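You operate a simulated robot arm through the tools that you are given. There is no shell and no other tool. Be economical: measure what you need, move in short steps, check, and stop when the job is done.

You run a simulated two-armed robot. Do the job below in one go: nothing can be reset, and whatever is moved stays where it is left.

Task
On the left part of the left bench, fold the rag in half.

The check looks at the end state, three seconds after you hand in, the way a careful person would. Anything else that was tipped, shoved, dropped, spilled or broken makes it a failure. Flat cloth is picked up by pressing the open fingertips on it (5 to 10 N) and closing them slowly along it; thin cloth reads only 2 to 8 mm in the jaws.

Robot
Two 7-joint arms with two-finger parallel grippers on one trunk, on a base that drives. Base frame: it is fixed to the floor where the robot stands at the start and does not move with it; the origin is under the middle of the robot, x ahead of it, y to its left, z up. Readings come in m, degrees, newtons and seconds.
The left shoulder is at the start at [0.07, 0.133, 1.101], the right one opposite. Places, roughly: left part of the left bench [0.7, -0.7, 0.8]. Payload 1.57 kg a hand.
The TCP of each hand is the grasp point between the finger pads, 0.03 m short of the fingertips. In the tool frame z runs along the fingers and y along their closing line. The gripper opens to 0.08 m. The fingers are 0.017 m wide and 0.012 m thick; the gripper's body (0.04 by 0.082 m) begins 0.08 m behind the TCP.
Orientation is that of the tool frame in the base frame, as [roll, pitch, yaw] about the fixed x, y, z axes, in that order (R = Rz(yaw) Ry(pitch) Rx(roll)). With the fingers straight down and closing along the base's y, the tool's x points along the base's -x, its y along +y and its z along -z.

Tools
- The arms move only by the tool step_arm. It takes "left_rows", "right_rows" or both (then of equal length, played together; a hand with none holds still); each is a list of rows, each a list of 3 entries, a list of its own where there are three numbers: the turn, a rotation vector about the tool's x, y, z in degrees, then the shift along the tool's x, y, z in mm, then the closure, from 0 (fully open) to 1 (shut). In form: [[[wx, wy, wz], [tx, ty, tz], claw], ...]. A call has 1 to 8 rows; each row shifts and turns the commanded pose from where the row before left it, along the tool's axes as they then stand. A row lasts 0.2 s, in which the tool goes at most 0.05 m and 8.6 degrees; a call with a longer step from one row to the next is refused whole, and so is a gripper value outside its range. A pose out of reach is approached as far as the arm can. The call stops where the force on the tool passes 40 N (or 10 N more than at its start, if that is more) or the arm is blocked; 0.2 s more then pass. The fingers move at their own pace (about 0.153 m/s each) and stop on an object; they squeeze with about 25 N. The grip force told is the motor's: it shows also when the fingers shut on nothing. Time passes only in rows, and 0.2 s behind the last, so rows that do not move let the fingers close. The reply holds the time, the measured pose of the TCP, the force on the tool along the base axes, the opening and the grip force, in the units named above and with some noise, with the torque about the TCP (base axes, N m) and any sound that the robot's microphone picked up, and new pictures: "pictures" is both (left out), scene, wrist or none (wrist: the cameras of the hands that moved).
- Cameras (640 x 400 px; columns grow to the right, rows downward): "scene" is now at [0.1259, -0.0081, 1.3061]; the picture's right is [-0.10, -0.99, 0.00], its down [-0.78, 0.08, -0.62] and it looks along [0.61, -0.06, -0.79] (base axes); focal length 281 px, centre (320, 200). "left" rides on the left gripper at [0.072, 0.007, -0.122] in its tool frame; the picture's right is [-0.09, 1.00, 0.00], its down [-0.84, -0.08, -0.54] and it looks along [-0.54, -0.05, 0.84] (tool axes); focal length 238 px, centre (320, 200). "right" rides on the right gripper at [0.072, -0.007, -0.122] in its tool frame; the picture's right is [0.09, 1.00, 0.00], its down [-0.84, 0.08, -0.54] and it looks along [-0.54, 0.05, 0.84] (tool axes); focal length 238 px, centre (320, 200). There is no depth. A picture from a camera that has moved, and an enlarged one, comes with that camera's place and axes in the base frame and with its lens.
- slide_trunk(by): slides the trunk up (or, below 0, down) by that many m; the arms and the scene camera ride with it, the base frame stays. It gives what a move gives, with no picture.
- drive_base(legs): drives the robot by 1 to 6 legs, each [ahead, left, turn to the left] in m, m and degrees, along the robot's own axes; the way and the turn of a leg run together, so that a leg with both is an arc; at most 1.5 m and 180 degrees a leg. The arms and the cameras ride along, it lands a little off, and it stops where it bumps. It gives what a move gives, and a new picture of the scene camera.
- head_to(pan, tilt): turns the head with the scene camera to pan (to the left, within 86 degrees either way) and tilt (down, from -29 to 69), counted from straight ahead of the robot. It gives what a move gives, and a new picture of the scene camera.
- zoom(camera, box): a new picture of the part [left, top, right, bottom] of that camera's present view, enlarged. No time passes.
- close_job(): hands the job in; it is judged then, once.

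Go step by step. Nothing tells you exact positions but the pictures and the camera data: compare them with the known pose of the tool, close in by small moves and look again before you grip or let go. The budget is 120 turns and 260 pictures, counting those below and the enlarged ones. Unless the task says otherwise, let go and move clear before handing in, and close with one line.

The tools are called after "Emit:" as a command line: name --argument value ..., lists and objects as JSON in quotes. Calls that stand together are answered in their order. step_arm: Moves the arms, as the interface text tells. Its arguments: {"type":"object","properties":{"left_rows":{"type":"array","items":{"type":"array"}},"right_rows":{"type":"array","items":{"type":"array"}},"pictures":{"type":"string","enum":["both","scene","wrist","none"]}},"required":[]} The other tools are called the same way: slide_trunk (by) slides the trunk up or down; drive_base (legs) drives the base; head_to (pan, tilt) turns the head that bears the scene camera; zoom (camera, box) takes an enlarged picture of a part of a camera's view; close_job () hands the job in.

At the start:

```text
t: 0.0
left_position: [0.5396, 0.1187, 0.9609]
left_orientation: [179.9, 0.0, 179.9]
left_force: [-0.9, 0.4, -0.3]
left_torque: [-0.03, -0.01, -0.04]
left_opening: 0.0799
left_grip_force: 0.1
right_position: [0.4447, -0.3041, 1.0546]
right_orientation: [180.0, 0.0, 179.9]
right_force: [-1.0, -0.8, 0.4]
right_torque: [0.02, 0.0, 0.01]
right_opening: 0.08
right_grip_force: 0.0
trunk travel left (down, up): [-0.675, 0.265]
robot x, y, heading: [0.0026, 0.0003, -0.1]
head pan, tilt: [-5.8, 51.9]
```

scene: 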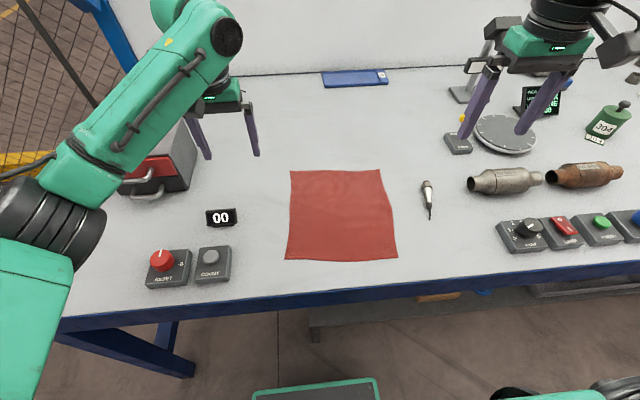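
right: 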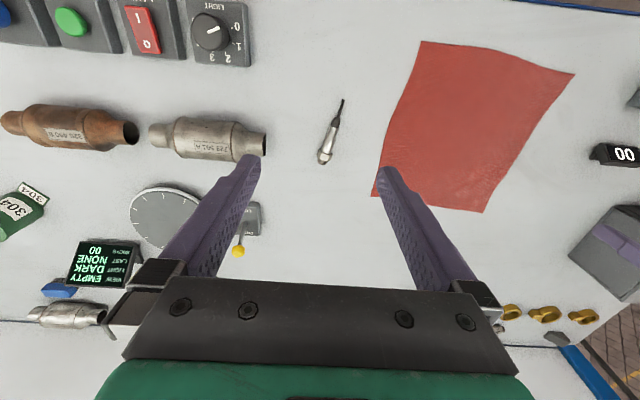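
left: 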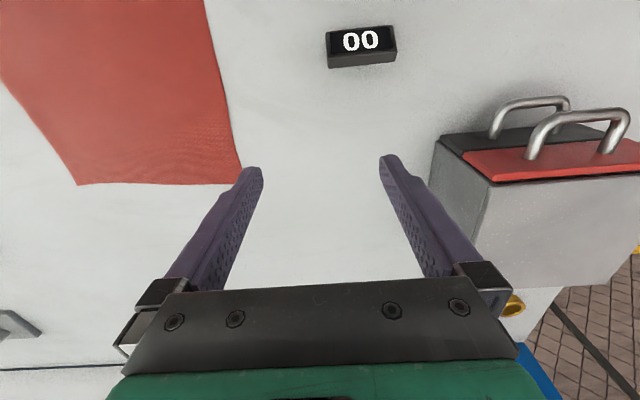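

A red rag lies right ahead, but the named place is further right. I'll look around first, to make sure which rag is meant.

Emit:
head_to --pan -50 --tilt 35

Emit:
head_to --pan 50 --tilt 30

```text
t: 1.1
left_position: [0.5413, 0.119, 0.9592]
left_orientation: [-180.0, 0.0, 180.0]
left_force: [-0.6, 0.0, -0.1]
left_torque: [-0.01, 0.02, 0.03]
left_opening: 0.0799
left_grip_force: 0.0
right_position: [0.4442, -0.3052, 1.0539]
right_orientation: [-180.0, -0.1, -179.9]
right_force: [0.4, 0.3, 0.3]
right_torque: [-0.02, -0.02, -0.02]
right_opening: 0.0799
right_grip_force: 0.0
trunk travel left (down, up): [-0.675, 0.265]
robot x, y, heading: [-0.0002, 0.0016, -0.1]
head pan, tilt: [-50.0, 35.0]
camera scene: at [0.1077, -0.0679, 1.3303], right [-0.77, -0.64, 0.0], down [-0.37, 0.44, -0.82], along [0.53, -0.63, -0.57], focal length 281 px, centre (320, 200)
```

scene: 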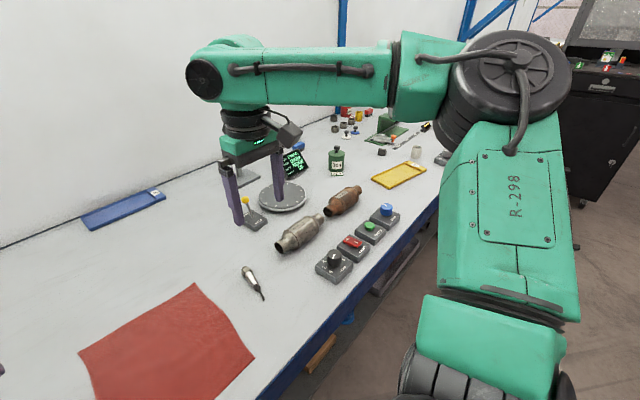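

```text
t: 2.9
left_position: [0.5408, 0.1184, 0.9609]
left_orientation: [-179.9, 0.0, 180.0]
left_force: [-0.6, -0.9, 0.4]
left_torque: [-0.05, 0.02, -0.01]
left_opening: 0.0799
left_grip_force: 0.0
right_position: [0.4451, -0.305, 1.0538]
right_orientation: [-180.0, 0.1, 180.0]
right_force: [-0.1, 0.6, -0.2]
right_torque: [-0.01, -0.01, 0.01]
right_opening: 0.0801
right_grip_force: 0.1
trunk travel left (down, up): [-0.675, 0.265]
robot x, y, heading: [-0.0013, 0.0012, 0.1]
head pan, tilt: [50.0, 30.0]
camera scene: at [0.1092, 0.0687, 1.3382], right [0.77, -0.64, 0.0], down [-0.32, -0.38, -0.87], along [0.56, 0.66, -0.5], focal length 281 px, centre (320, 200)
```

scene: 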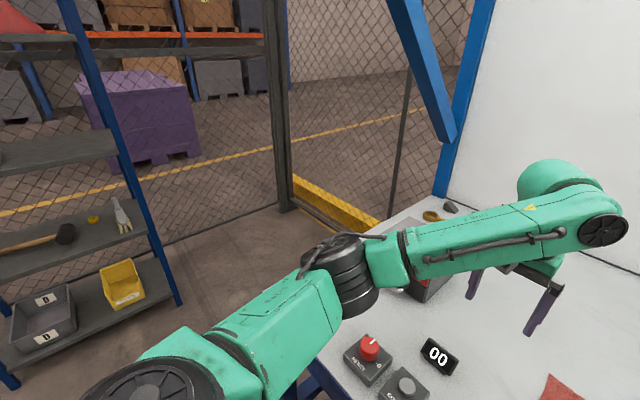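

Only one rag is in view, at roughly x 0.38–0.66, y −0.22–0.03. Its far corners are at the limit of reach, so I look down to see whether I can drive a little closer.

Emit:
head_to --pan 0 --tilt 69

```text
t: 4.0
left_position: [0.5401, 0.1179, 0.9597]
left_orientation: [180.0, 0.0, -180.0]
left_force: [0.7, 0.1, 0.0]
left_torque: [0.01, 0.01, 0.02]
left_opening: 0.0796
left_grip_force: 0.1
right_position: [0.4448, -0.305, 1.0549]
right_orientation: [-179.9, 0.1, 180.0]
right_force: [-0.2, -0.4, 0.1]
right_torque: [0.0, 0.02, 0.0]
right_opening: 0.0797
right_grip_force: 0.1
trunk travel left (down, up): [-0.675, 0.265]
robot x, y, heading: [0.0014, 0.0, -0.0]
head pan, tilt: [0.0, 68.8]
camera scene: at [0.107, -0.0005, 1.2867], right [0.0, -1.0, 0.0], down [-0.93, 0.0, -0.36], along [0.36, 0.0, -0.93], focal length 281 px, centre (320, 200)
```

scene: 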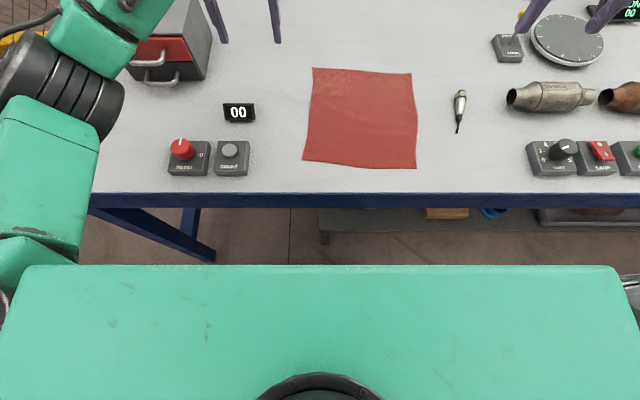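

The bench edge is at about x 0.33 and there is clearance, so I drive 8 cm ahead. That brings the far edge of the rag well within reach.

Emit:
drive_base --legs '[[0.08, 0, 0]]'

```text
t: 5.1
left_position: [0.616, 0.1203, 0.9609]
left_orientation: [-180.0, 0.0, -179.9]
left_force: [0.1, -0.5, 0.1]
left_torque: [-0.01, 0.0, 0.0]
left_opening: 0.0801
left_grip_force: 0.1
right_position: [0.5218, -0.3046, 1.0542]
right_orientation: [-180.0, 0.1, -179.8]
right_force: [-0.1, 0.5, -1.2]
right_torque: [-0.02, -0.02, 0.05]
right_opening: 0.0801
right_grip_force: 0.0
trunk travel left (down, up): [-0.675, 0.265]
robot x, y, heading: [0.0742, 0.0043, 0.2]
head pan, tilt: [0.0, 68.8]
camera scene: at [0.1817, -0.0002, 1.2868], right [0.0, -1.0, 0.0], down [-0.93, 0.0, -0.36], along [0.36, 0.0, -0.93], focal length 281 px, centre (320, 200)
```

scene: 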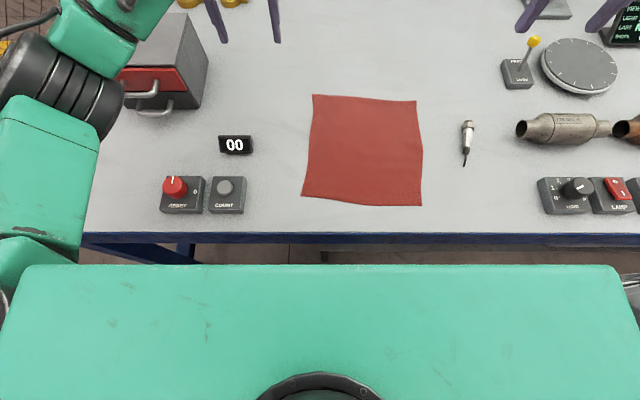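

The rag's near corners are about (0.40, 0.04) and (0.38, −0.20), the far ones about (0.66, 0.02) and (0.64, −0.22). I bring both hands above the near corners with the fingers partly closed.

Emit:
step_arm --left_rows '[[[0, 0, 0], [33.5, -18, 18], 0.3], [[0, 0, 0], [33.5, -18, 18], 0.6], [[0, 0, 0], [33.5, -18, 18], 0.6], [[0, 0, 0], [33.5, -18, 18], 0.6], [[0, 0, 0], [33.5, -18, 18], 0.6], [[0, 0, 0], [33.5, -18, 18], 0.6], [[0, 0, 0], [0, 0, 0], 0.6]]' --right_rows '[[[0, 0, 0], [21, 21.3, 34], 0.3], [[0, 0, 0], [21, 21.3, 34], 0.6], [[0, 0, 0], [21, 21.3, 34], 0.6], [[0, 0, 0], [21, 21.3, 34], 0.6], [[0, 0, 0], [21, 21.3, 34], 0.6], [[0, 0, 0], [21, 21.3, 34], 0.6], [[0, 0, 0], [0, 0, 0], 0.6]]'

```text
t: 6.7
left_position: [0.4126, 0.0092, 0.8528]
left_orientation: [179.9, 0.1, -179.8]
left_force: [-0.3, -1.3, -0.1]
left_torque: [-0.02, 0.0, 0.02]
left_opening: 0.032
left_grip_force: 0.2
right_position: [0.4136, -0.1774, 0.8461]
right_orientation: [179.9, -0.1, -179.9]
right_force: [-0.8, 0.4, -0.1]
right_torque: [0.02, -0.03, 0.02]
right_opening: 0.032
right_grip_force: 0.1
right hand out of reach, approached as far as the arm can: row 6
trunk travel left (down, up): [-0.675, 0.265]
robot x, y, heading: [0.075, -0.0022, 0.2]
head pan, tilt: [0.0, 68.8]
camera scene: at [0.1823, -0.002, 1.2868], right [0.0, -1.0, 0.0], down [-0.93, 0.0, -0.36], along [0.36, 0.0, -0.93], focal length 281 px, centre (320, 200)
camera right: at [0.3419, -0.1832, 0.9678], right [-0.09, 1.0, 0.0], down [0.84, 0.08, 0.54], along [0.54, 0.05, -0.84], focal length 238 px, centre (320, 200)
camera left: at [0.3415, 0.0142, 0.9734], right [0.09, 1.0, 0.0], down [0.84, -0.08, 0.54], along [0.54, -0.05, -0.84], focal length 238 px, centre (320, 200)
```

scene: 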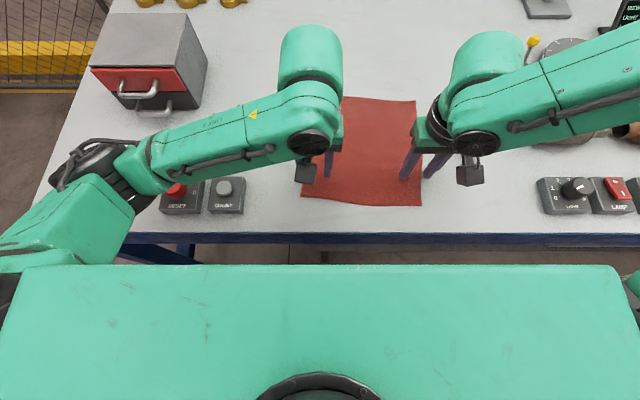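
right: 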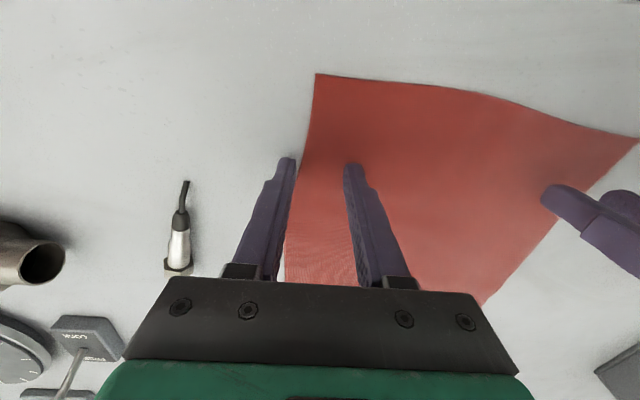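
left: 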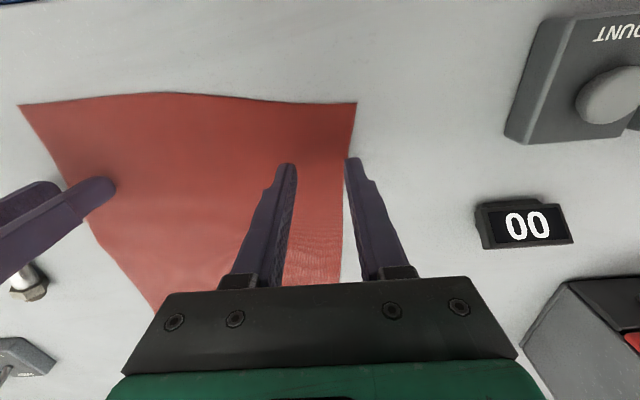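

The right hand can't quite come back far enough from this stance. The corners are at about (0.39, 0.035) and (0.37, −0.195), so I back up a few centimetres.

Emit:
drive_base --legs '[[-0.035, 0, 0]]'

```text
t: 7.5
left_position: [0.3807, 0.0102, 0.8512]
left_orientation: [-180.0, -0.3, -179.9]
left_force: [0.1, -0.1, 0.4]
left_torque: [-0.03, 0.03, 0.01]
left_opening: 0.0319
left_grip_force: 0.0
right_position: [0.3816, -0.1747, 0.8447]
right_orientation: [-180.0, -0.3, -179.9]
right_force: [0.5, -0.2, 0.7]
right_torque: [-0.01, 0.01, 0.02]
right_opening: 0.0319
right_grip_force: 0.0
trunk travel left (down, up): [-0.675, 0.265]
robot x, y, heading: [0.0406, 0.0006, -0.1]
head pan, tilt: [0.0, 68.8]
camera scene: at [0.1521, -0.0002, 1.2864], right [0.0, -1.0, 0.0], down [-0.93, 0.0, -0.36], along [0.36, 0.0, -0.93], focal length 281 px, centre (320, 200)
```

scene: 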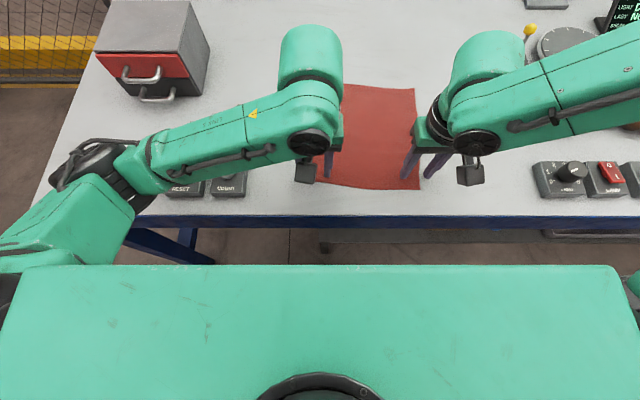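

Now both hands are close to the corners. I lower them to just above the cloth and look.

Emit:
step_arm --left_rows '[[[0, 0, 0], [-13, 0, 24], 0.6], [[0, 0, 0], [-13, 0, 24], 0.6]]' --right_rows '[[[0, 0, 0], [-5, -2, 21], 0.6], [[0, 0, 0], [-5, -2, 21], 0.6]]' --pictures "wrist"

```text
t: 7.9
left_position: [0.382, 0.0095, 0.8425]
left_orientation: [-180.0, 0.1, -179.7]
left_force: [-0.1, 0.4, 1.0]
left_torque: [0.0, 0.02, 0.04]
left_opening: 0.0322
left_grip_force: 0.0
right_position: [0.3846, -0.1722, 0.8409]
right_orientation: [179.7, 0.8, -179.6]
right_force: [-6.3, -1.7, 29.3]
right_torque: [0.59, 0.37, 0.15]
right_opening: 0.0315
right_grip_force: 0.0
trunk travel left (down, up): [-0.675, 0.265]
robot x, y, heading: [0.041, 0.0029, -0.3]
head pan, tilt: [0.0, 68.8]
stopped in row 1 (right hand): the force on the tool passed its limit (the readings are from after the stop); the commanded pose is now the measured one
camera right: at [0.3107, -0.1803, 0.9628], right [-0.1, 1.0, 0.0], down [0.83, 0.08, 0.55], along [0.55, 0.06, -0.83], focal length 238 px, centre (320, 200)
camera left: at [0.3121, 0.016, 0.9635], right [0.09, 1.0, 0.0], down [0.84, -0.07, 0.54], along [0.54, -0.05, -0.84], focal length 238 px, centre (320, 200)
```

right: 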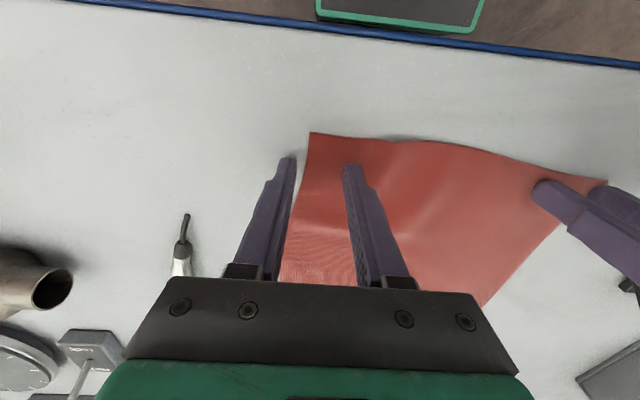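
left: 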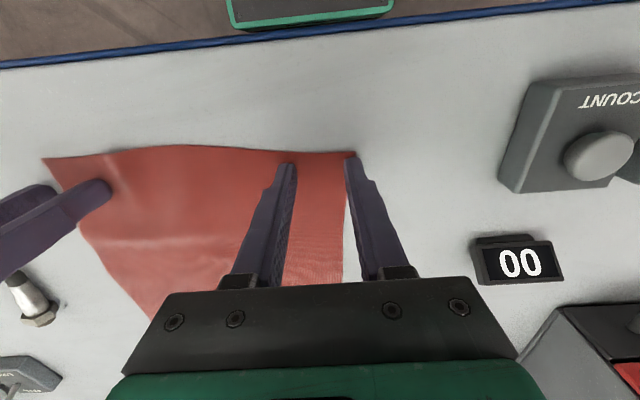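

The right hand's inner finger met something at tip height about 0.81, higher than I expected. I zoom in to see what it is touching before going on.

Emit:
zoom --camera "right" --box '[220, 100, 480, 300]'

Emit:
zoom --camera "left" --box '[20, 100, 400, 330]'

Emit:
zoom --camera "scene" --box '[260, 60, 500, 220]'

```text
2.00 times, centred on (350, 200) of right
camera zoom: at [0.3107, -0.1803, 0.9628], right [-0.1, 1.0, 0.0], down [0.83, 0.08, 0.55], along [0.55, 0.06, -0.83], focal length 477 px, centre (260, 200)
```

zoom: 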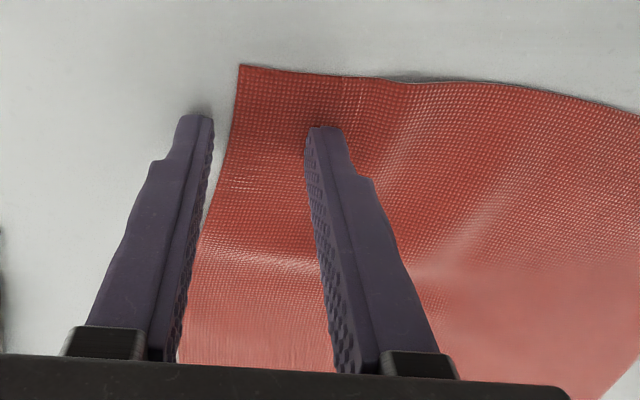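

```text
1.68 times, centred on (210, 215) of left
camera zoom: at [0.3121, 0.016, 0.9635], right [0.09, 1.0, 0.0], down [0.84, -0.07, 0.54], along [0.54, -0.05, -0.84], focal length 401 px, centre (505, 175)
```

zoom: 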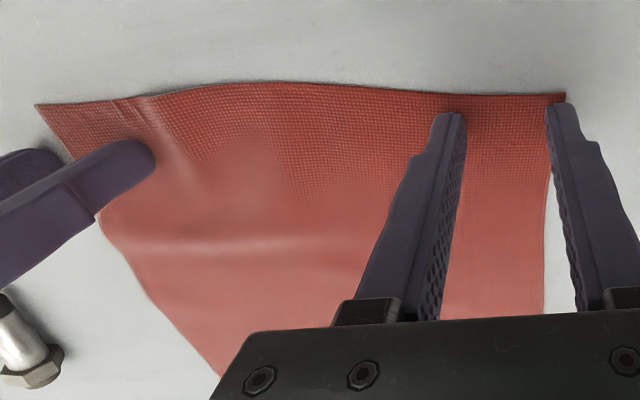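

```text
2.50 times, centred on (380, 140) of scene
camera zoom: at [0.1462, 0.0006, 1.2875], right [0.0, -1.0, 0.0], down [-0.93, 0.0, -0.36], along [0.36, 0.0, -0.93], focal length 702 px, centre (170, 350)
```

zoom: 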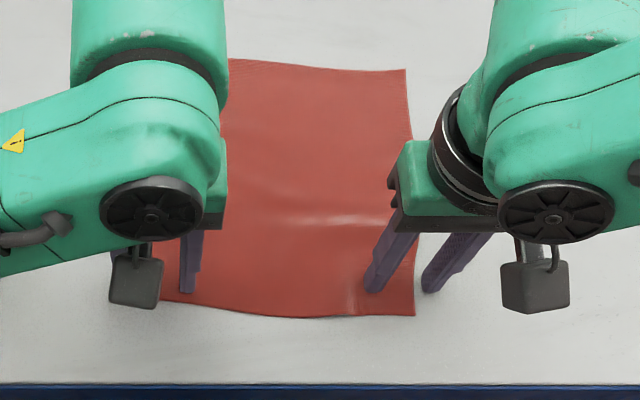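

The finger was pressing the cloth on the table, so the bench top is really at z ≈ 0.81. That puts the near corners at about (0.374, 0.034) and (0.360, −0.182), and the far edge at x ≈ 0.60. I lift a little, back up 3 cm and then re-aim.

Emit:
step_arm --left_rows '[[[0, 0, 0], [0, 0, -20], 0.7]]' --right_rows '[[[0, 0, 0], [0, 0, -20], 0.7]]' --pictures "none"

Emit:
drive_base --legs '[[-0.04, 0, 0]]'

```text
t: 8.3
left_position: [0.3849, 0.0113, 0.8628]
left_orientation: [179.8, 0.0, -179.8]
left_force: [0.7, 0.9, 0.2]
left_torque: [0.01, 0.02, -0.02]
left_opening: 0.0239
left_grip_force: 0.0
right_position: [0.3844, -0.1733, 0.859]
right_orientation: [179.9, 0.5, -179.7]
right_force: [-0.2, -0.1, 1.1]
right_torque: [0.01, -0.02, -0.03]
right_opening: 0.0241
right_grip_force: 0.1
trunk travel left (down, up): [-0.675, 0.265]
robot x, y, heading: [0.0422, -0.0024, 0.0]
head pan, tilt: [0.0, 68.8]
```

```text
t: 9.2
left_position: [0.3493, 0.0109, 0.8608]
left_orientation: [180.0, -0.1, -179.8]
left_force: [0.5, 0.0, 0.1]
left_torque: [0.0, 0.04, -0.01]
left_opening: 0.024
left_grip_force: 0.0
right_position: [0.3475, -0.1725, 0.8588]
right_orientation: [179.9, 0.4, -179.7]
right_force: [0.1, 0.2, 0.2]
right_torque: [-0.02, 0.03, -0.01]
right_opening: 0.0243
right_grip_force: 0.0
trunk travel left (down, up): [-0.675, 0.265]
robot x, y, heading: [0.0039, -0.0005, 0.1]
head pan, tilt: [0.0, 68.8]
camera scene: at [0.1125, -0.0004, 1.2864], right [0.0, -1.0, 0.0], down [-0.93, 0.0, -0.36], along [0.36, 0.0, -0.93], focal length 281 px, centre (320, 200)
```

scene: 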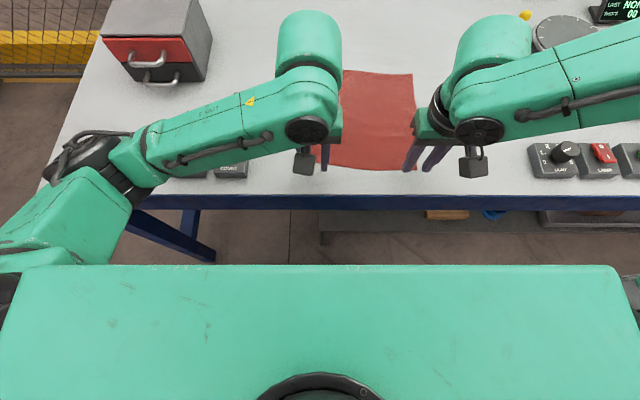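

Emit:
step_arm --left_rows '[[[0, 0, 0], [-37, -5, 0], 0.7], [[0, 0, 0], [0, 0, 14], 0.7]]' --right_rows '[[[0, 0, 0], [-25, 17, 0], 0.7], [[0, 0, 0], [0, 0, 12], 0.7]]' --pictures "wrist"

```text
t: 9.8
left_position: [0.383, 0.0078, 0.8477]
left_orientation: [179.9, 0.0, -179.8]
left_force: [0.2, -0.8, 0.7]
left_torque: [0.02, -0.02, -0.03]
left_opening: 0.0238
left_grip_force: 0.0
right_position: [0.3701, -0.1544, 0.8471]
right_orientation: [179.8, 0.5, -179.6]
right_force: [-1.2, 0.7, -0.2]
right_torque: [0.01, -0.01, 0.0]
right_opening: 0.024
right_grip_force: 0.1
trunk travel left (down, up): [-0.675, 0.265]
robot x, y, heading: [-0.0012, 0.0012, -0.0]
head pan, tilt: [0.0, 68.8]
camera right: at [0.2978, -0.1631, 0.9695], right [-0.1, 1.0, 0.0], down [0.83, 0.08, 0.55], along [0.55, 0.06, -0.84], focal length 238 px, centre (320, 200)
camera left: at [0.3126, 0.0129, 0.9688], right [0.09, 1.0, 0.0], down [0.84, -0.07, 0.54], along [0.54, -0.05, -0.84], focal length 238 px, centre (320, 200)
```

right: 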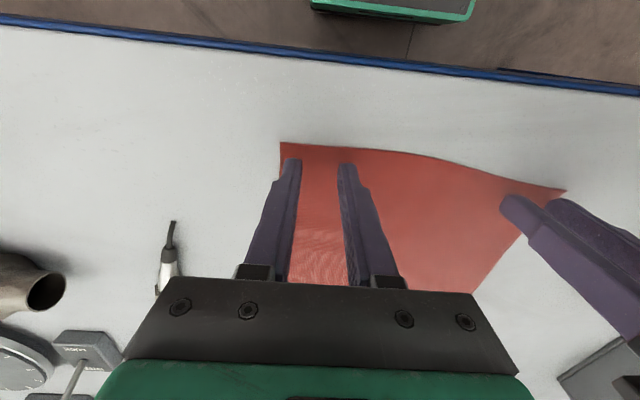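
left: 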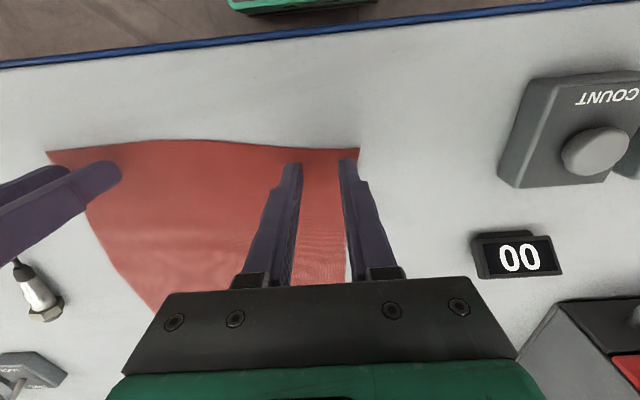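

Both pairs of fingertips sit over the cloth corners. I go down in small steps.

Emit:
step_arm --left_rows '[[[0, 0, 0], [0, 2, 2], 0.7], [[0, 0, 0], [0, 0, 2], 0.7]]' --right_rows '[[[0, 0, 0], [0, 0, 2], 0.7], [[0, 0, 0], [0, 0, 2], 0.7]]' --pictures "none"

```text
t: 10.4
left_position: [0.3849, 0.0084, 0.8438]
left_orientation: [-180.0, -0.1, -179.8]
left_force: [-0.4, 0.1, 0.2]
left_torque: [0.01, -0.01, 0.0]
left_opening: 0.0242
left_grip_force: 0.0
right_position: [0.3709, -0.1558, 0.8434]
right_orientation: [179.8, 0.5, -179.7]
right_force: [-0.8, -0.1, 0.6]
right_torque: [0.02, -0.02, 0.01]
right_opening: 0.024
right_grip_force: 0.1
trunk travel left (down, up): [-0.675, 0.265]
robot x, y, heading: [0.0035, 0.0013, -0.0]
head pan, tilt: [0.0, 68.8]
```

Emit:
step_arm --left_rows '[[[0, 0, 0], [0, 0, 1], 0.7], [[0, 0, 0], [0, 0, 1], 0.7]]' --right_rows '[[[0, 0, 0], [0, 0, 1], 0.7], [[0, 0, 0], [0, 0, 1], 0.7]]' --pictures "none"

```text
t: 11.0
left_position: [0.3825, 0.0096, 0.8426]
left_orientation: [180.0, 0.0, -179.8]
left_force: [0.5, 0.2, 2.0]
left_torque: [-0.01, -0.04, 0.05]
left_opening: 0.0242
left_grip_force: 0.0
right_position: [0.3714, -0.1556, 0.8403]
right_orientation: [179.9, 0.6, -179.7]
right_force: [-0.4, -1.8, 10.3]
right_torque: [-0.11, 0.04, 0.02]
right_opening: 0.0242
right_grip_force: 0.0
trunk travel left (down, up): [-0.675, 0.265]
robot x, y, heading: [0.0013, 0.0016, 0.2]
head pan, tilt: [0.0, 68.8]
```

The right hand presses at 10 N and the left is just touching. I lower the left a bit more.

Emit:
step_arm --left_rows '[[[0, 0, 0], [0, 0, 0.8], 0.7]]' --right_rows '[[[0, 0, 0], [0, 0, 0], 0.7]]' --pictures "none"

```text
t: 11.4
left_position: [0.383, 0.0078, 0.841]
left_orientation: [-179.9, 0.1, -179.8]
left_force: [0.5, -0.1, 3.8]
left_torque: [0.04, -0.01, -0.01]
left_opening: 0.0236
left_grip_force: 0.0
right_position: [0.3694, -0.1557, 0.8409]
right_orientation: [179.9, 0.7, -179.7]
right_force: [2.2, -1.9, 12.4]
right_torque: [-0.13, 0.01, 0.02]
right_opening: 0.0243
right_grip_force: 0.1
trunk travel left (down, up): [-0.675, 0.265]
robot x, y, heading: [0.0026, 0.0024, 0.0]
head pan, tilt: [0.0, 68.8]
```

Left needs slightly more pressure and right slightly less. Then I close slowly.

Emit:
step_arm --left_rows '[[[0, 0, 0], [0, 0, 0.5], 0.7], [[0, 0, 0], [0, 0, 0], 0.75], [[0, 0, 0], [0, 0, 0], 0.8], [[0, 0, 0], [0, 0, 0], 0.85], [[0, 0, 0], [0, 0, 0], 0.9], [[0, 0, 0], [0, 0, 0], 0.95], [[0, 0, 0], [0, 0, 0], 1], [[0, 0, 0], [0, 0, 0], 1]]' --right_rows '[[[0, 0, 0], [0, 0, -0.3], 0.7], [[0, 0, 0], [0, 0, 0], 0.75], [[0, 0, 0], [0, 0, 0], 0.8], [[0, 0, 0], [0, 0, 0], 0.85], [[0, 0, 0], [0, 0, 0], 0.9], [[0, 0, 0], [0, 0, 0], 0.95], [[0, 0, 0], [0, 0, 0], 1], [[0, 0, 0], [0, 0, 0], 1]]' --pictures "wrist"

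```text
t: 13.2
left_position: [0.3813, 0.0078, 0.8418]
left_orientation: [-180.0, 0.1, -179.8]
left_force: [0.8, -0.6, 20.0]
left_torque: [0.01, 0.0, 0.03]
left_opening: 0.0023
left_grip_force: 23.4
right_position: [0.3686, -0.1554, 0.8427]
right_orientation: [179.9, 0.6, -179.8]
right_force: [-0.6, -0.7, 0.8]
right_torque: [-0.04, 0.0, -0.01]
right_opening: 0.0
right_grip_force: 21.4
trunk travel left (down, up): [-0.675, 0.265]
robot x, y, heading: [0.0046, 0.0033, 0.2]
head pan, tilt: [0.0, 68.8]
camera right: at [0.2964, -0.1627, 0.9639], right [-0.1, 1.0, 0.0], down [0.83, 0.08, 0.55], along [0.55, 0.05, -0.83], focal length 238 px, centre (320, 200)
camera left: at [0.3102, 0.0142, 0.9619], right [0.09, 1.0, 0.0], down [0.84, -0.07, 0.54], along [0.54, -0.05, -0.84], focal length 238 px, centre (320, 200)
```

right: 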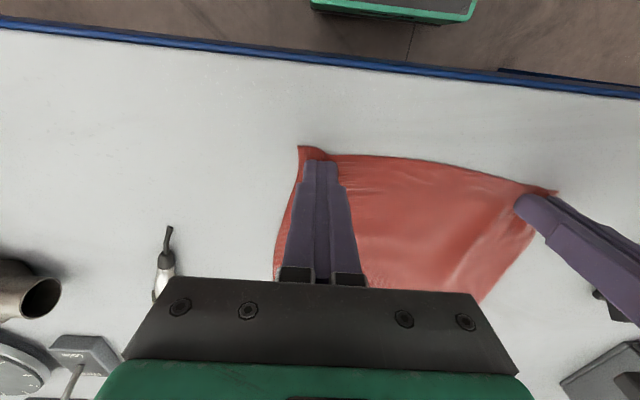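
left: 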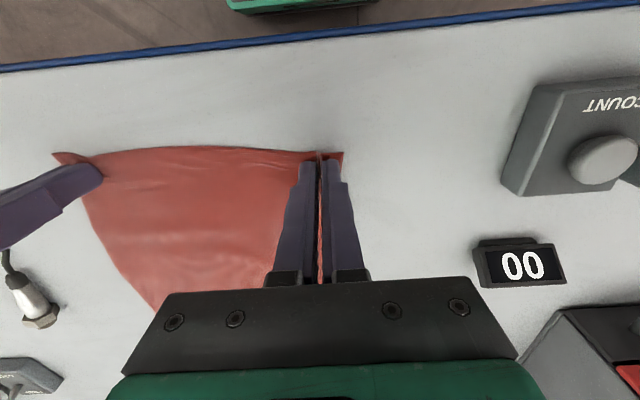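

The left hand has the cloth (2.3 mm), but the right slipped off (0 mm). I reopen the right, press firmer and retry.

Emit:
step_arm --left_rows '[[[0, 0, 0], [0, 0, -1.5], 1], [[0, 0, 0], [0, 0, 0], 1], [[0, 0, 0], [0, 0, 0], 1], [[0, 0, 0], [0, 0, 0], 1]]' --right_rows '[[[0, 0, 0], [0, 0, -4], 1], [[0, 0, 0], [0, 0, -2], 0.65], [[0, 0, 0], [0, 0, 3], 0.65], [[0, 0, 0], [0, 0, 3], 0.65]]' --pictures "wrist"

```text
t: 14.2
left_position: [0.3817, 0.0084, 0.8418]
left_orientation: [179.9, -0.2, -179.7]
left_force: [-0.2, 0.0, 2.6]
left_torque: [0.03, 0.02, -0.02]
left_opening: 0.002
left_grip_force: 23.9
right_position: [0.372, -0.1553, 0.8417]
right_orientation: [179.8, 0.5, -179.8]
right_force: [0.1, -0.8, 0.9]
right_torque: [-0.01, 0.02, -0.02]
right_opening: 0.0279
right_grip_force: 0.0
trunk travel left (down, up): [-0.675, 0.265]
robot x, y, heading: [0.0027, -0.0002, 0.3]
head pan, tilt: [0.0, 68.8]
camera right: at [0.2986, -0.1627, 0.9639], right [-0.1, 1.0, 0.0], down [0.83, 0.08, 0.55], along [0.55, 0.06, -0.84], focal length 238 px, centre (320, 200)
camera left: at [0.312, 0.014, 0.9625], right [0.09, 1.0, 0.0], down [0.84, -0.07, 0.54], along [0.54, -0.05, -0.84], focal length 238 px, centre (320, 200)
```

right: 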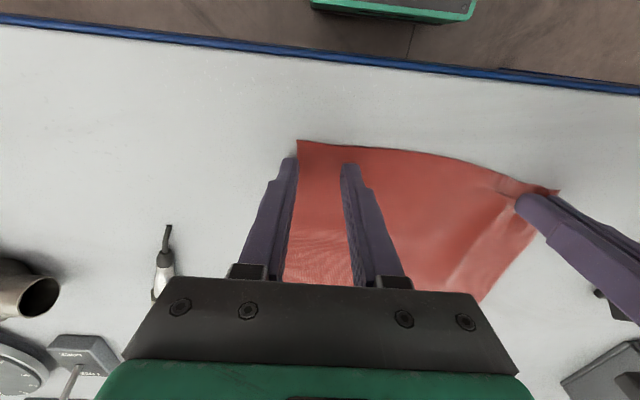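
left: 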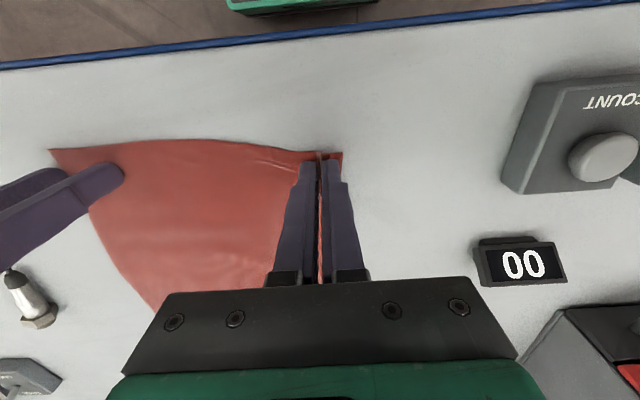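

The cloth shifted, and the outer right finger is now at its edge. I move the right hand 9 mm inward and press again.

Emit:
step_arm --right_rows '[[[0, 0, 0], [0, 0, -4], 0.65], [[0, 0, 0], [1, 9, 0], 0.65], [[0, 0, 0], [0, 0, 4], 0.65], [[0, 0, 0], [0, 0, 1], 0.65]]' --pictures "wrist"

```text
t: 15.2
left_position: [0.3826, 0.0091, 0.8431]
left_orientation: [180.0, -0.1, -179.8]
left_force: [0.9, 0.4, 1.2]
left_torque: [0.01, -0.03, 0.04]
left_opening: 0.002
left_grip_force: 24.0
right_position: [0.3694, -0.145, 0.84]
right_orientation: [179.9, 0.6, -179.7]
right_force: [-1.0, -1.7, 11.2]
right_torque: [-0.13, 0.09, -0.04]
right_opening: 0.0283
right_grip_force: 0.0
trunk travel left (down, up): [-0.675, 0.265]
robot x, y, heading: [0.0032, 0.0007, -0.1]
head pan, tilt: [0.0, 68.8]
camera right: at [0.2969, -0.1537, 0.9635], right [-0.1, 1.0, 0.0], down [0.83, 0.08, 0.55], along [0.55, 0.05, -0.83], focal length 238 px, centre (320, 200)
```

right: 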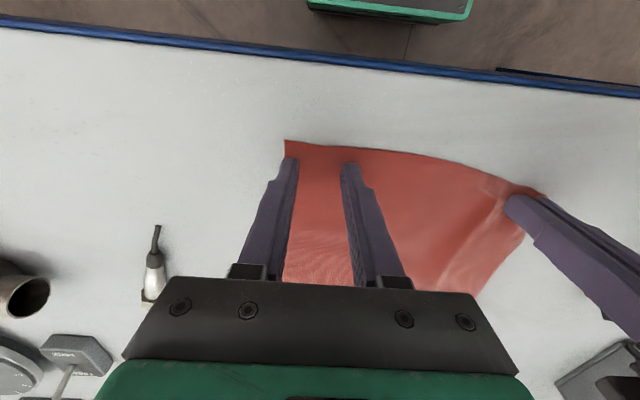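

Emit:
step_arm --right_rows '[[[0, 0, 0], [0, 0, 0.4], 0.7], [[0, 0, 0], [0, 0, 0], 0.75], [[0, 0, 0], [0, 0, 0], 0.8], [[0, 0, 0], [0, 0, 0], 0.85], [[0, 0, 0], [0, 0, 0], 0.9], [[0, 0, 0], [0, 0, 0], 0.95], [[0, 0, 0], [0, 0, 0], 1], [[0, 0, 0], [0, 0, 0], 1]]' --pictures "wrist"

```text
t: 17.0
left_position: [0.3822, 0.01, 0.8433]
left_orientation: [-179.9, 0.1, -179.9]
left_force: [-0.8, -9.8, -0.1]
left_torque: [-0.3, -0.02, 0.03]
left_opening: 0.0022
left_grip_force: 24.2
right_position: [0.3686, -0.1451, 0.8419]
right_orientation: [179.8, 0.8, -179.6]
right_force: [2.3, 10.1, 23.5]
right_torque: [0.26, 0.01, 0.05]
right_opening: 0.0026
right_grip_force: 23.6
trunk travel left (down, up): [-0.675, 0.265]
robot x, y, heading: [0.0026, -0.0038, -0.0]
head pan, tilt: [0.0, 68.8]
camera right: at [0.2962, -0.1524, 0.9633], right [-0.1, 1.0, 0.0], down [0.83, 0.08, 0.55], along [0.55, 0.06, -0.83], focal length 238 px, centre (320, 200)
```

right: 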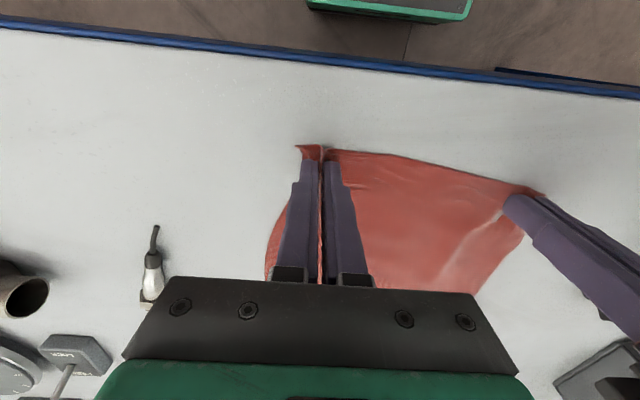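

Both hands hold the edge now (2.2 and 2.6 mm), with some pull between them. I ease that and lift the edge along an arc to the halfway point.

Emit:
step_arm --left_rows '[[[0, 0, 0], [-1, -2, -8], 1], [[0, 0, 0], [-3, 0, -14], 1], [[0, 0, 0], [-10.7, 0, -20.5], 1], [[0, 0, 0], [-17, 0, -17.5], 1], [[0, 0, 0], [-22.2, 0, -13.6], 1], [[0, 0, 0], [-25.8, 0, -8.4], 1], [[0, 0, 0], [-27.7, 0, -3], 1]]' --right_rows '[[[0, 0, 0], [-1, 1, -8], 1], [[0, 0, 0], [-3, 0, -14], 1], [[0, 0, 0], [-10.7, 0, -20.5], 1], [[0, 0, 0], [-17, 0, -17.5], 1], [[0, 0, 0], [-22.2, 0, -13.6], 1], [[0, 0, 0], [-25.8, 0, -8.4], 1], [[0, 0, 0], [-27.7, 0, -3], 1]]'

```text
t: 18.6
left_position: [0.4938, 0.0081, 0.926]
left_orientation: [179.9, -0.2, -179.8]
left_force: [-0.4, -4.0, -0.6]
left_torque: [-0.18, 0.06, 0.01]
left_opening: 0.0021
left_grip_force: 23.9
right_position: [0.4798, -0.1433, 0.9258]
right_orientation: [179.8, 0.4, -179.7]
right_force: [0.4, 4.5, -0.9]
right_torque: [0.15, 0.03, -0.02]
right_opening: 0.0019
right_grip_force: 23.4
trunk travel left (down, up): [-0.675, 0.265]
robot x, y, heading: [0.002, 0.0002, 0.2]
head pan, tilt: [0.0, 68.8]
camera scene: at [0.1123, -0.0007, 1.2864], right [0.0, -1.0, 0.0], down [-0.93, 0.0, -0.36], along [0.36, 0.0, -0.93], focal length 281 px, centre (320, 200)
camera right: at [0.4079, -0.1508, 1.0494], right [-0.1, 1.0, 0.0], down [0.83, 0.08, 0.55], along [0.54, 0.06, -0.84], focal length 238 px, centre (320, 200)
camera left: at [0.4227, 0.0135, 1.0471], right [0.09, 1.0, 0.0], down [0.84, -0.07, 0.54], along [0.54, -0.05, -0.84], focal length 238 px, centre (320, 200)
```

scene: 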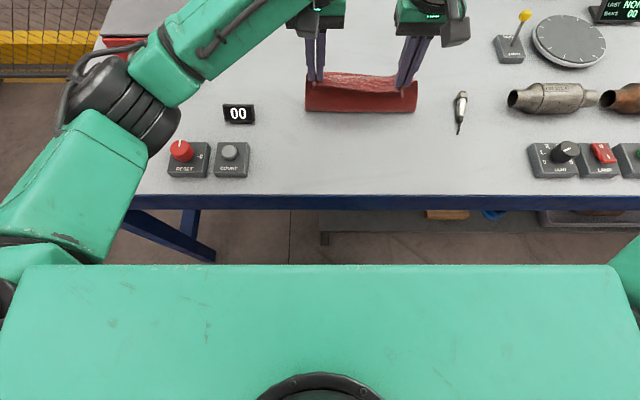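
right: 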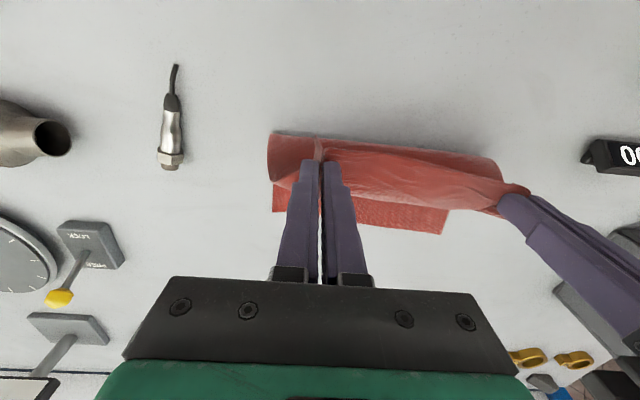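
left: 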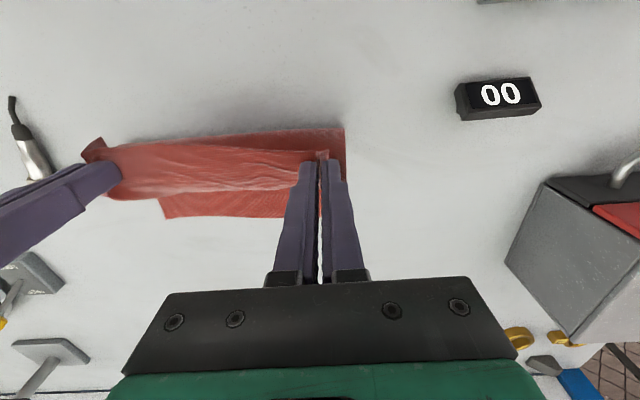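

The edge hangs nicely between the hands. I carry on over and down toward the far edge.

Emit:
step_arm --left_rows '[[[0, 0, 0], [-27.7, 0, 3], 1], [[0, 0, 0], [-25.8, 0, 8.4], 1], [[0, 0, 0], [-22.2, 0, 13.6], 1], [[0, 0, 0], [-17, 0, 17.5], 1], [[0, 0, 0], [-10.7, 0, 20.5], 1], [[0, 0, 0], [-3.6, 0, 10], 1]]' --right_rows '[[[0, 0, 0], [-27.7, 0, 3], 1], [[0, 0, 0], [-25.8, 0, 8.4], 1], [[0, 0, 0], [-22.2, 0, 13.6], 1], [[0, 0, 0], [-17, 0, 17.5], 1], [[0, 0, 0], [-10.7, 0, 20.5], 1], [[0, 0, 0], [-3.6, 0, 10], 1]]'

```text
t: 19.6
left_position: [0.5804, -0.0062, 0.884]
left_orientation: [-178.5, -0.1, 178.9]
left_force: [-5.3, -18.1, 1.5]
left_torque: [-0.52, 0.17, 0.12]
left_opening: 0.0023
left_grip_force: 24.0
left hand out of reach, approached as far as the arm can: row 5
right_position: [0.5351, -0.1606, 0.8939]
right_orientation: [178.7, 1.1, -179.1]
right_force: [5.0, 18.4, -1.2]
right_torque: [0.53, -0.14, -0.1]
right_opening: 0.0025
right_grip_force: 23.6
right hand out of reach, approached as far as the arm can: row 2, 3, 4, 5
trunk travel left (down, up): [-0.675, 0.265]
robot x, y, heading: [0.001, 0.0024, 0.0]
head pan, tilt: [0.0, 68.8]
stopped in row 5 (right hand): the force on the tool passed its limit (the readings are from after the stop); the commanded pose is now the measured one
camera scene: at [0.1106, -0.0014, 1.2866], right [0.0, -1.0, 0.0], down [-0.93, 0.0, -0.36], along [0.36, 0.0, -0.93], focal length 281 px, centre (320, 200)
camera right: at [0.4606, -0.171, 1.0156], right [-0.11, 0.99, 0.02], down [0.83, 0.08, 0.56], along [0.55, 0.08, -0.83], focal length 238 px, centre (320, 200)
camera left: at [0.5103, 0.0036, 1.0045], right [0.11, 0.99, -0.02], down [0.84, -0.08, 0.54], along [0.54, -0.08, -0.84], focal length 238 px, centre (320, 200)
```

scene: 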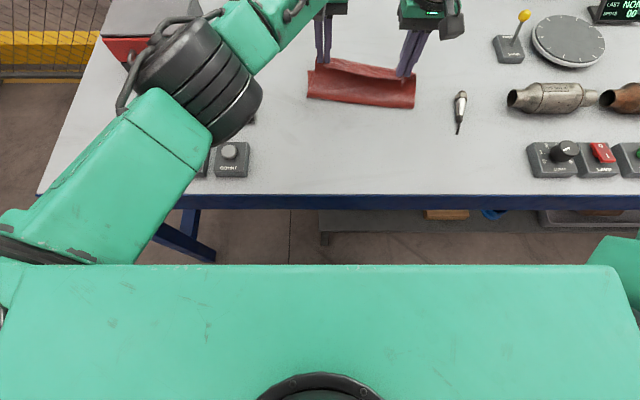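
right: 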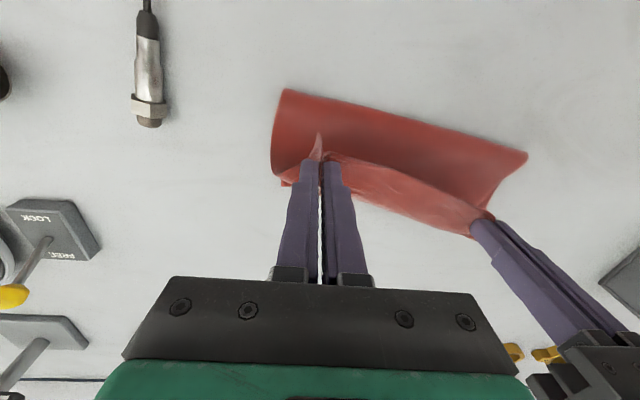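
left: 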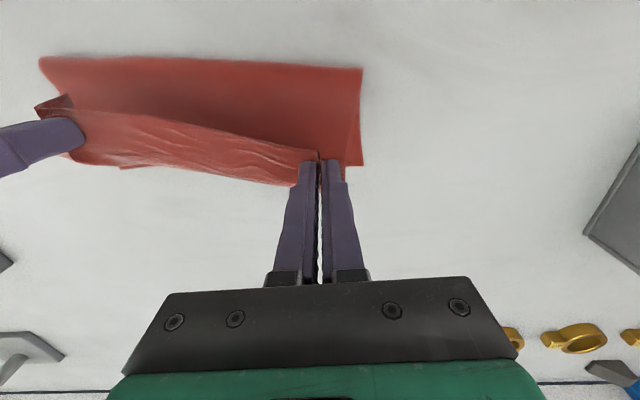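

The right arm runs out of reach here. I bring both hands back a little and level them, then drive forward so the base carries them on.

Emit:
step_arm --left_rows '[[[0, 0, 0], [16, 0, -4], 1], [[0, 0, 0], [16, 1, -4], 1], [[0, 0, 0], [15, 0, -2], 1], [[0, 0, 0], [15, 0, 0], 1]]' --right_rows '[[[0, 0, 0], [0, 0, 0], 1], [[0, 0, 0], [0, 0, 0], 1], [[0, 0, 0], [15, 2, 0], 1], [[0, 0, 0], [15, 2, 0], 1]]' --pictures "none"

Emit:
drive_base --legs '[[0.08, 0, 0]]'

```text
t: 20.6
left_position: [0.5176, -0.0007, 0.8953]
left_orientation: [-178.9, 0.0, 179.1]
left_force: [-2.1, -18.2, 0.0]
left_torque: [-0.62, 0.03, 0.09]
left_opening: 0.0022
left_grip_force: 23.6
right_position: [0.5035, -0.1596, 0.8949]
right_orientation: [179.0, 1.0, -179.4]
right_force: [0.3, 19.2, 0.5]
right_torque: [0.53, -0.04, -0.03]
right_opening: 0.0024
right_grip_force: 23.6
trunk travel left (down, up): [-0.675, 0.265]
robot x, y, heading: [0.0017, -0.0033, 0.2]
head pan, tilt: [0.0, 68.8]
```

```text
t: 21.7
left_position: [0.597, -0.0009, 0.8953]
left_orientation: [-179.0, -0.1, 179.2]
left_force: [-0.4, -19.2, -0.5]
left_torque: [-0.58, 0.07, 0.11]
left_opening: 0.0021
left_grip_force: 24.4
right_position: [0.5836, -0.16, 0.8951]
right_orientation: [179.1, 1.0, -179.4]
right_force: [1.2, 18.5, 0.0]
right_torque: [0.56, -0.01, -0.07]
right_opening: 0.0021
right_grip_force: 23.8
trunk travel left (down, up): [-0.675, 0.265]
robot x, y, heading: [0.0818, -0.0019, 0.0]
head pan, tilt: [0.0, 68.8]
camera scene: at [0.188, -0.0001, 1.2868], right [0.0, -1.0, 0.0], down [-0.93, 0.0, -0.36], along [0.36, 0.0, -0.93], focal length 281 px, centre (320, 200)
```

scene: 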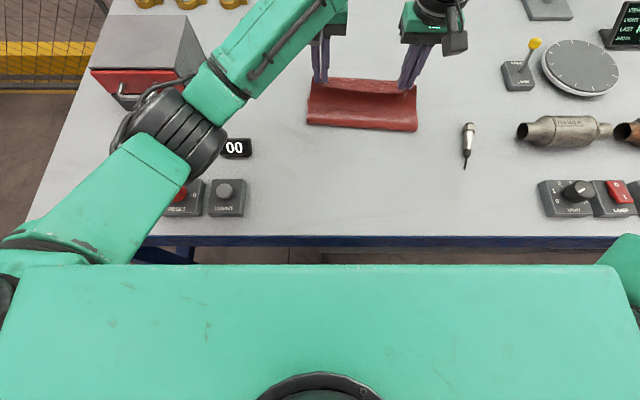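

The hands are over the far edge now. I ease the side pull and lower, then look before releasing.

Emit:
step_arm --left_rows '[[[0, 0, 0], [0, -2, 14], 1], [[0, 0, 0], [0, -1, 14], 1], [[0, 0, 0], [0, 0, 10], 1], [[0, 0, 0], [0, 0, 0], 1]]' --right_rows '[[[0, 0, 0], [0, 2, 14], 1], [[0, 0, 0], [0, 1, 14], 1], [[0, 0, 0], [0, 0, 10], 1], [[0, 0, 0], [0, 0, 0], 1]]'

```text
t: 22.7
left_position: [0.5976, -0.003, 0.8561]
left_orientation: [-178.9, 0.0, 179.1]
left_force: [-1.0, -5.5, 0.2]
left_torque: [-0.15, 0.01, 0.03]
left_opening: 0.0022
left_grip_force: 23.3
right_position: [0.585, -0.1577, 0.8553]
right_orientation: [179.0, 1.1, -179.4]
right_force: [-0.6, 5.8, -0.1]
right_torque: [0.18, 0.0, 0.0]
right_opening: 0.0024
right_grip_force: 23.6
trunk travel left (down, up): [-0.675, 0.265]
robot x, y, heading: [0.0811, -0.0012, 0.2]
head pan, tilt: [0.0, 68.8]
camera scene: at [0.1881, -0.0001, 1.2867], right [0.0, -1.0, 0.0], down [-0.93, 0.0, -0.36], along [0.36, 0.0, -0.93], focal length 281 px, centre (320, 200)
camera right: at [0.5104, -0.1662, 0.978], right [-0.1, 0.99, 0.02], down [0.83, 0.08, 0.56], along [0.55, 0.07, -0.83], focal length 238 px, centre (320, 200)
camera left: at [0.5272, 0.0061, 0.978], right [0.11, 0.99, -0.02], down [0.84, -0.08, 0.54], along [0.54, -0.07, -0.84], focal length 238 px, centre (320, 200)
```

scene: 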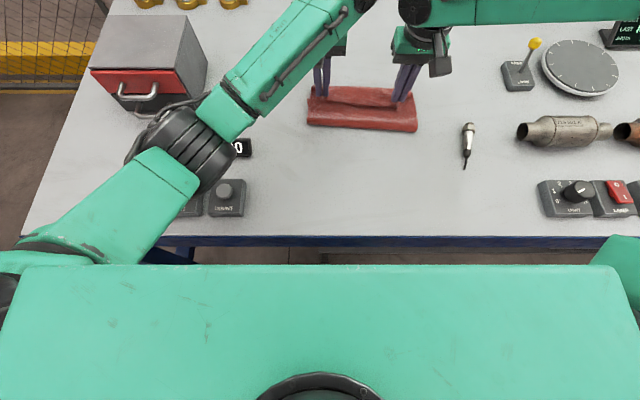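
right: 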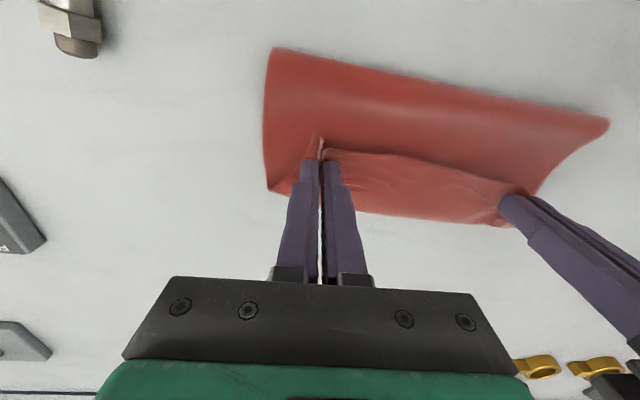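
left: 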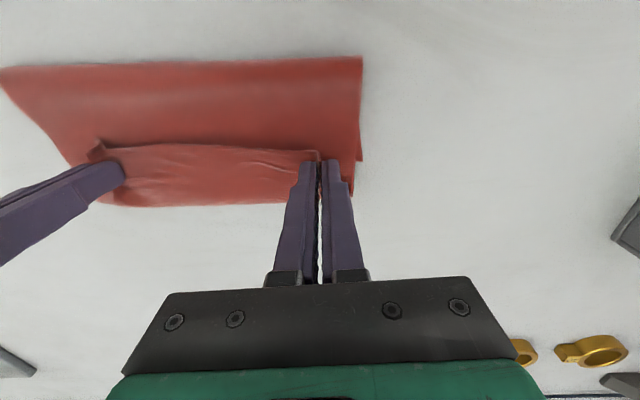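

The rag seems to have slid forward a little, so the held edge may be short of the far edge. I zoom in to tell the layers apart.

Emit:
zoom --camera "left" --box '[0, 40, 400, 240]'

Emit:
zoom --camera "right" --box '[240, 40, 640, 240]'

Emit:
zoom --camera "scene" --box '[280, 50, 440, 150]'

```text
1.60 times, centred on (200, 140) of left
camera zoom: at [0.5272, 0.0061, 0.978], right [0.11, 0.99, -0.02], down [0.84, -0.08, 0.54], along [0.54, -0.07, -0.84], focal length 381 px, centre (512, 296)
```

zoom: 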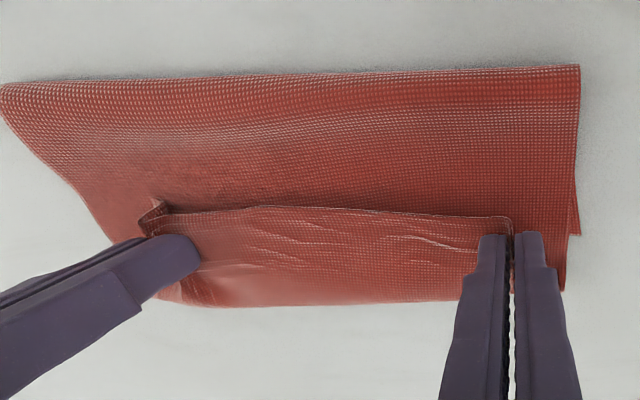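

```text
1.60 times, centred on (440, 140) of right
camera zoom: at [0.5104, -0.1662, 0.978], right [-0.1, 0.99, 0.02], down [0.83, 0.08, 0.56], along [0.55, 0.07, -0.83], focal length 381 px, centre (128, 296)
```

zoom: 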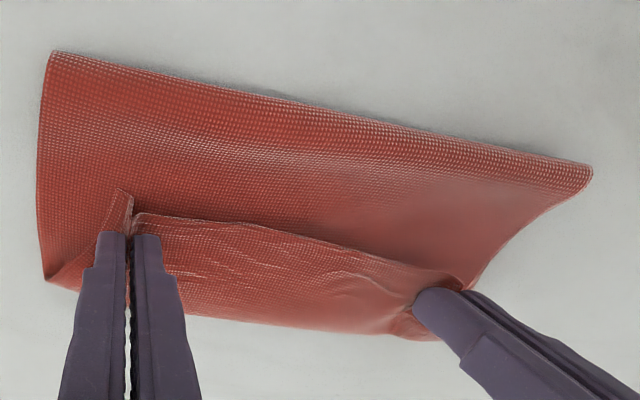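

```text
4.00 times, centred on (360, 100) of scene
camera zoom: at [0.1881, -0.0001, 1.2867], right [0.0, -1.0, 0.0], down [-0.93, 0.0, -0.36], along [0.36, 0.0, -0.93], focal length 1123 px, centre (160, 600)
```

zoom: 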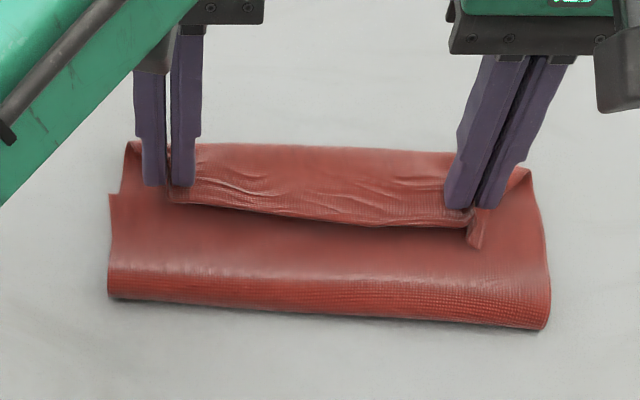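

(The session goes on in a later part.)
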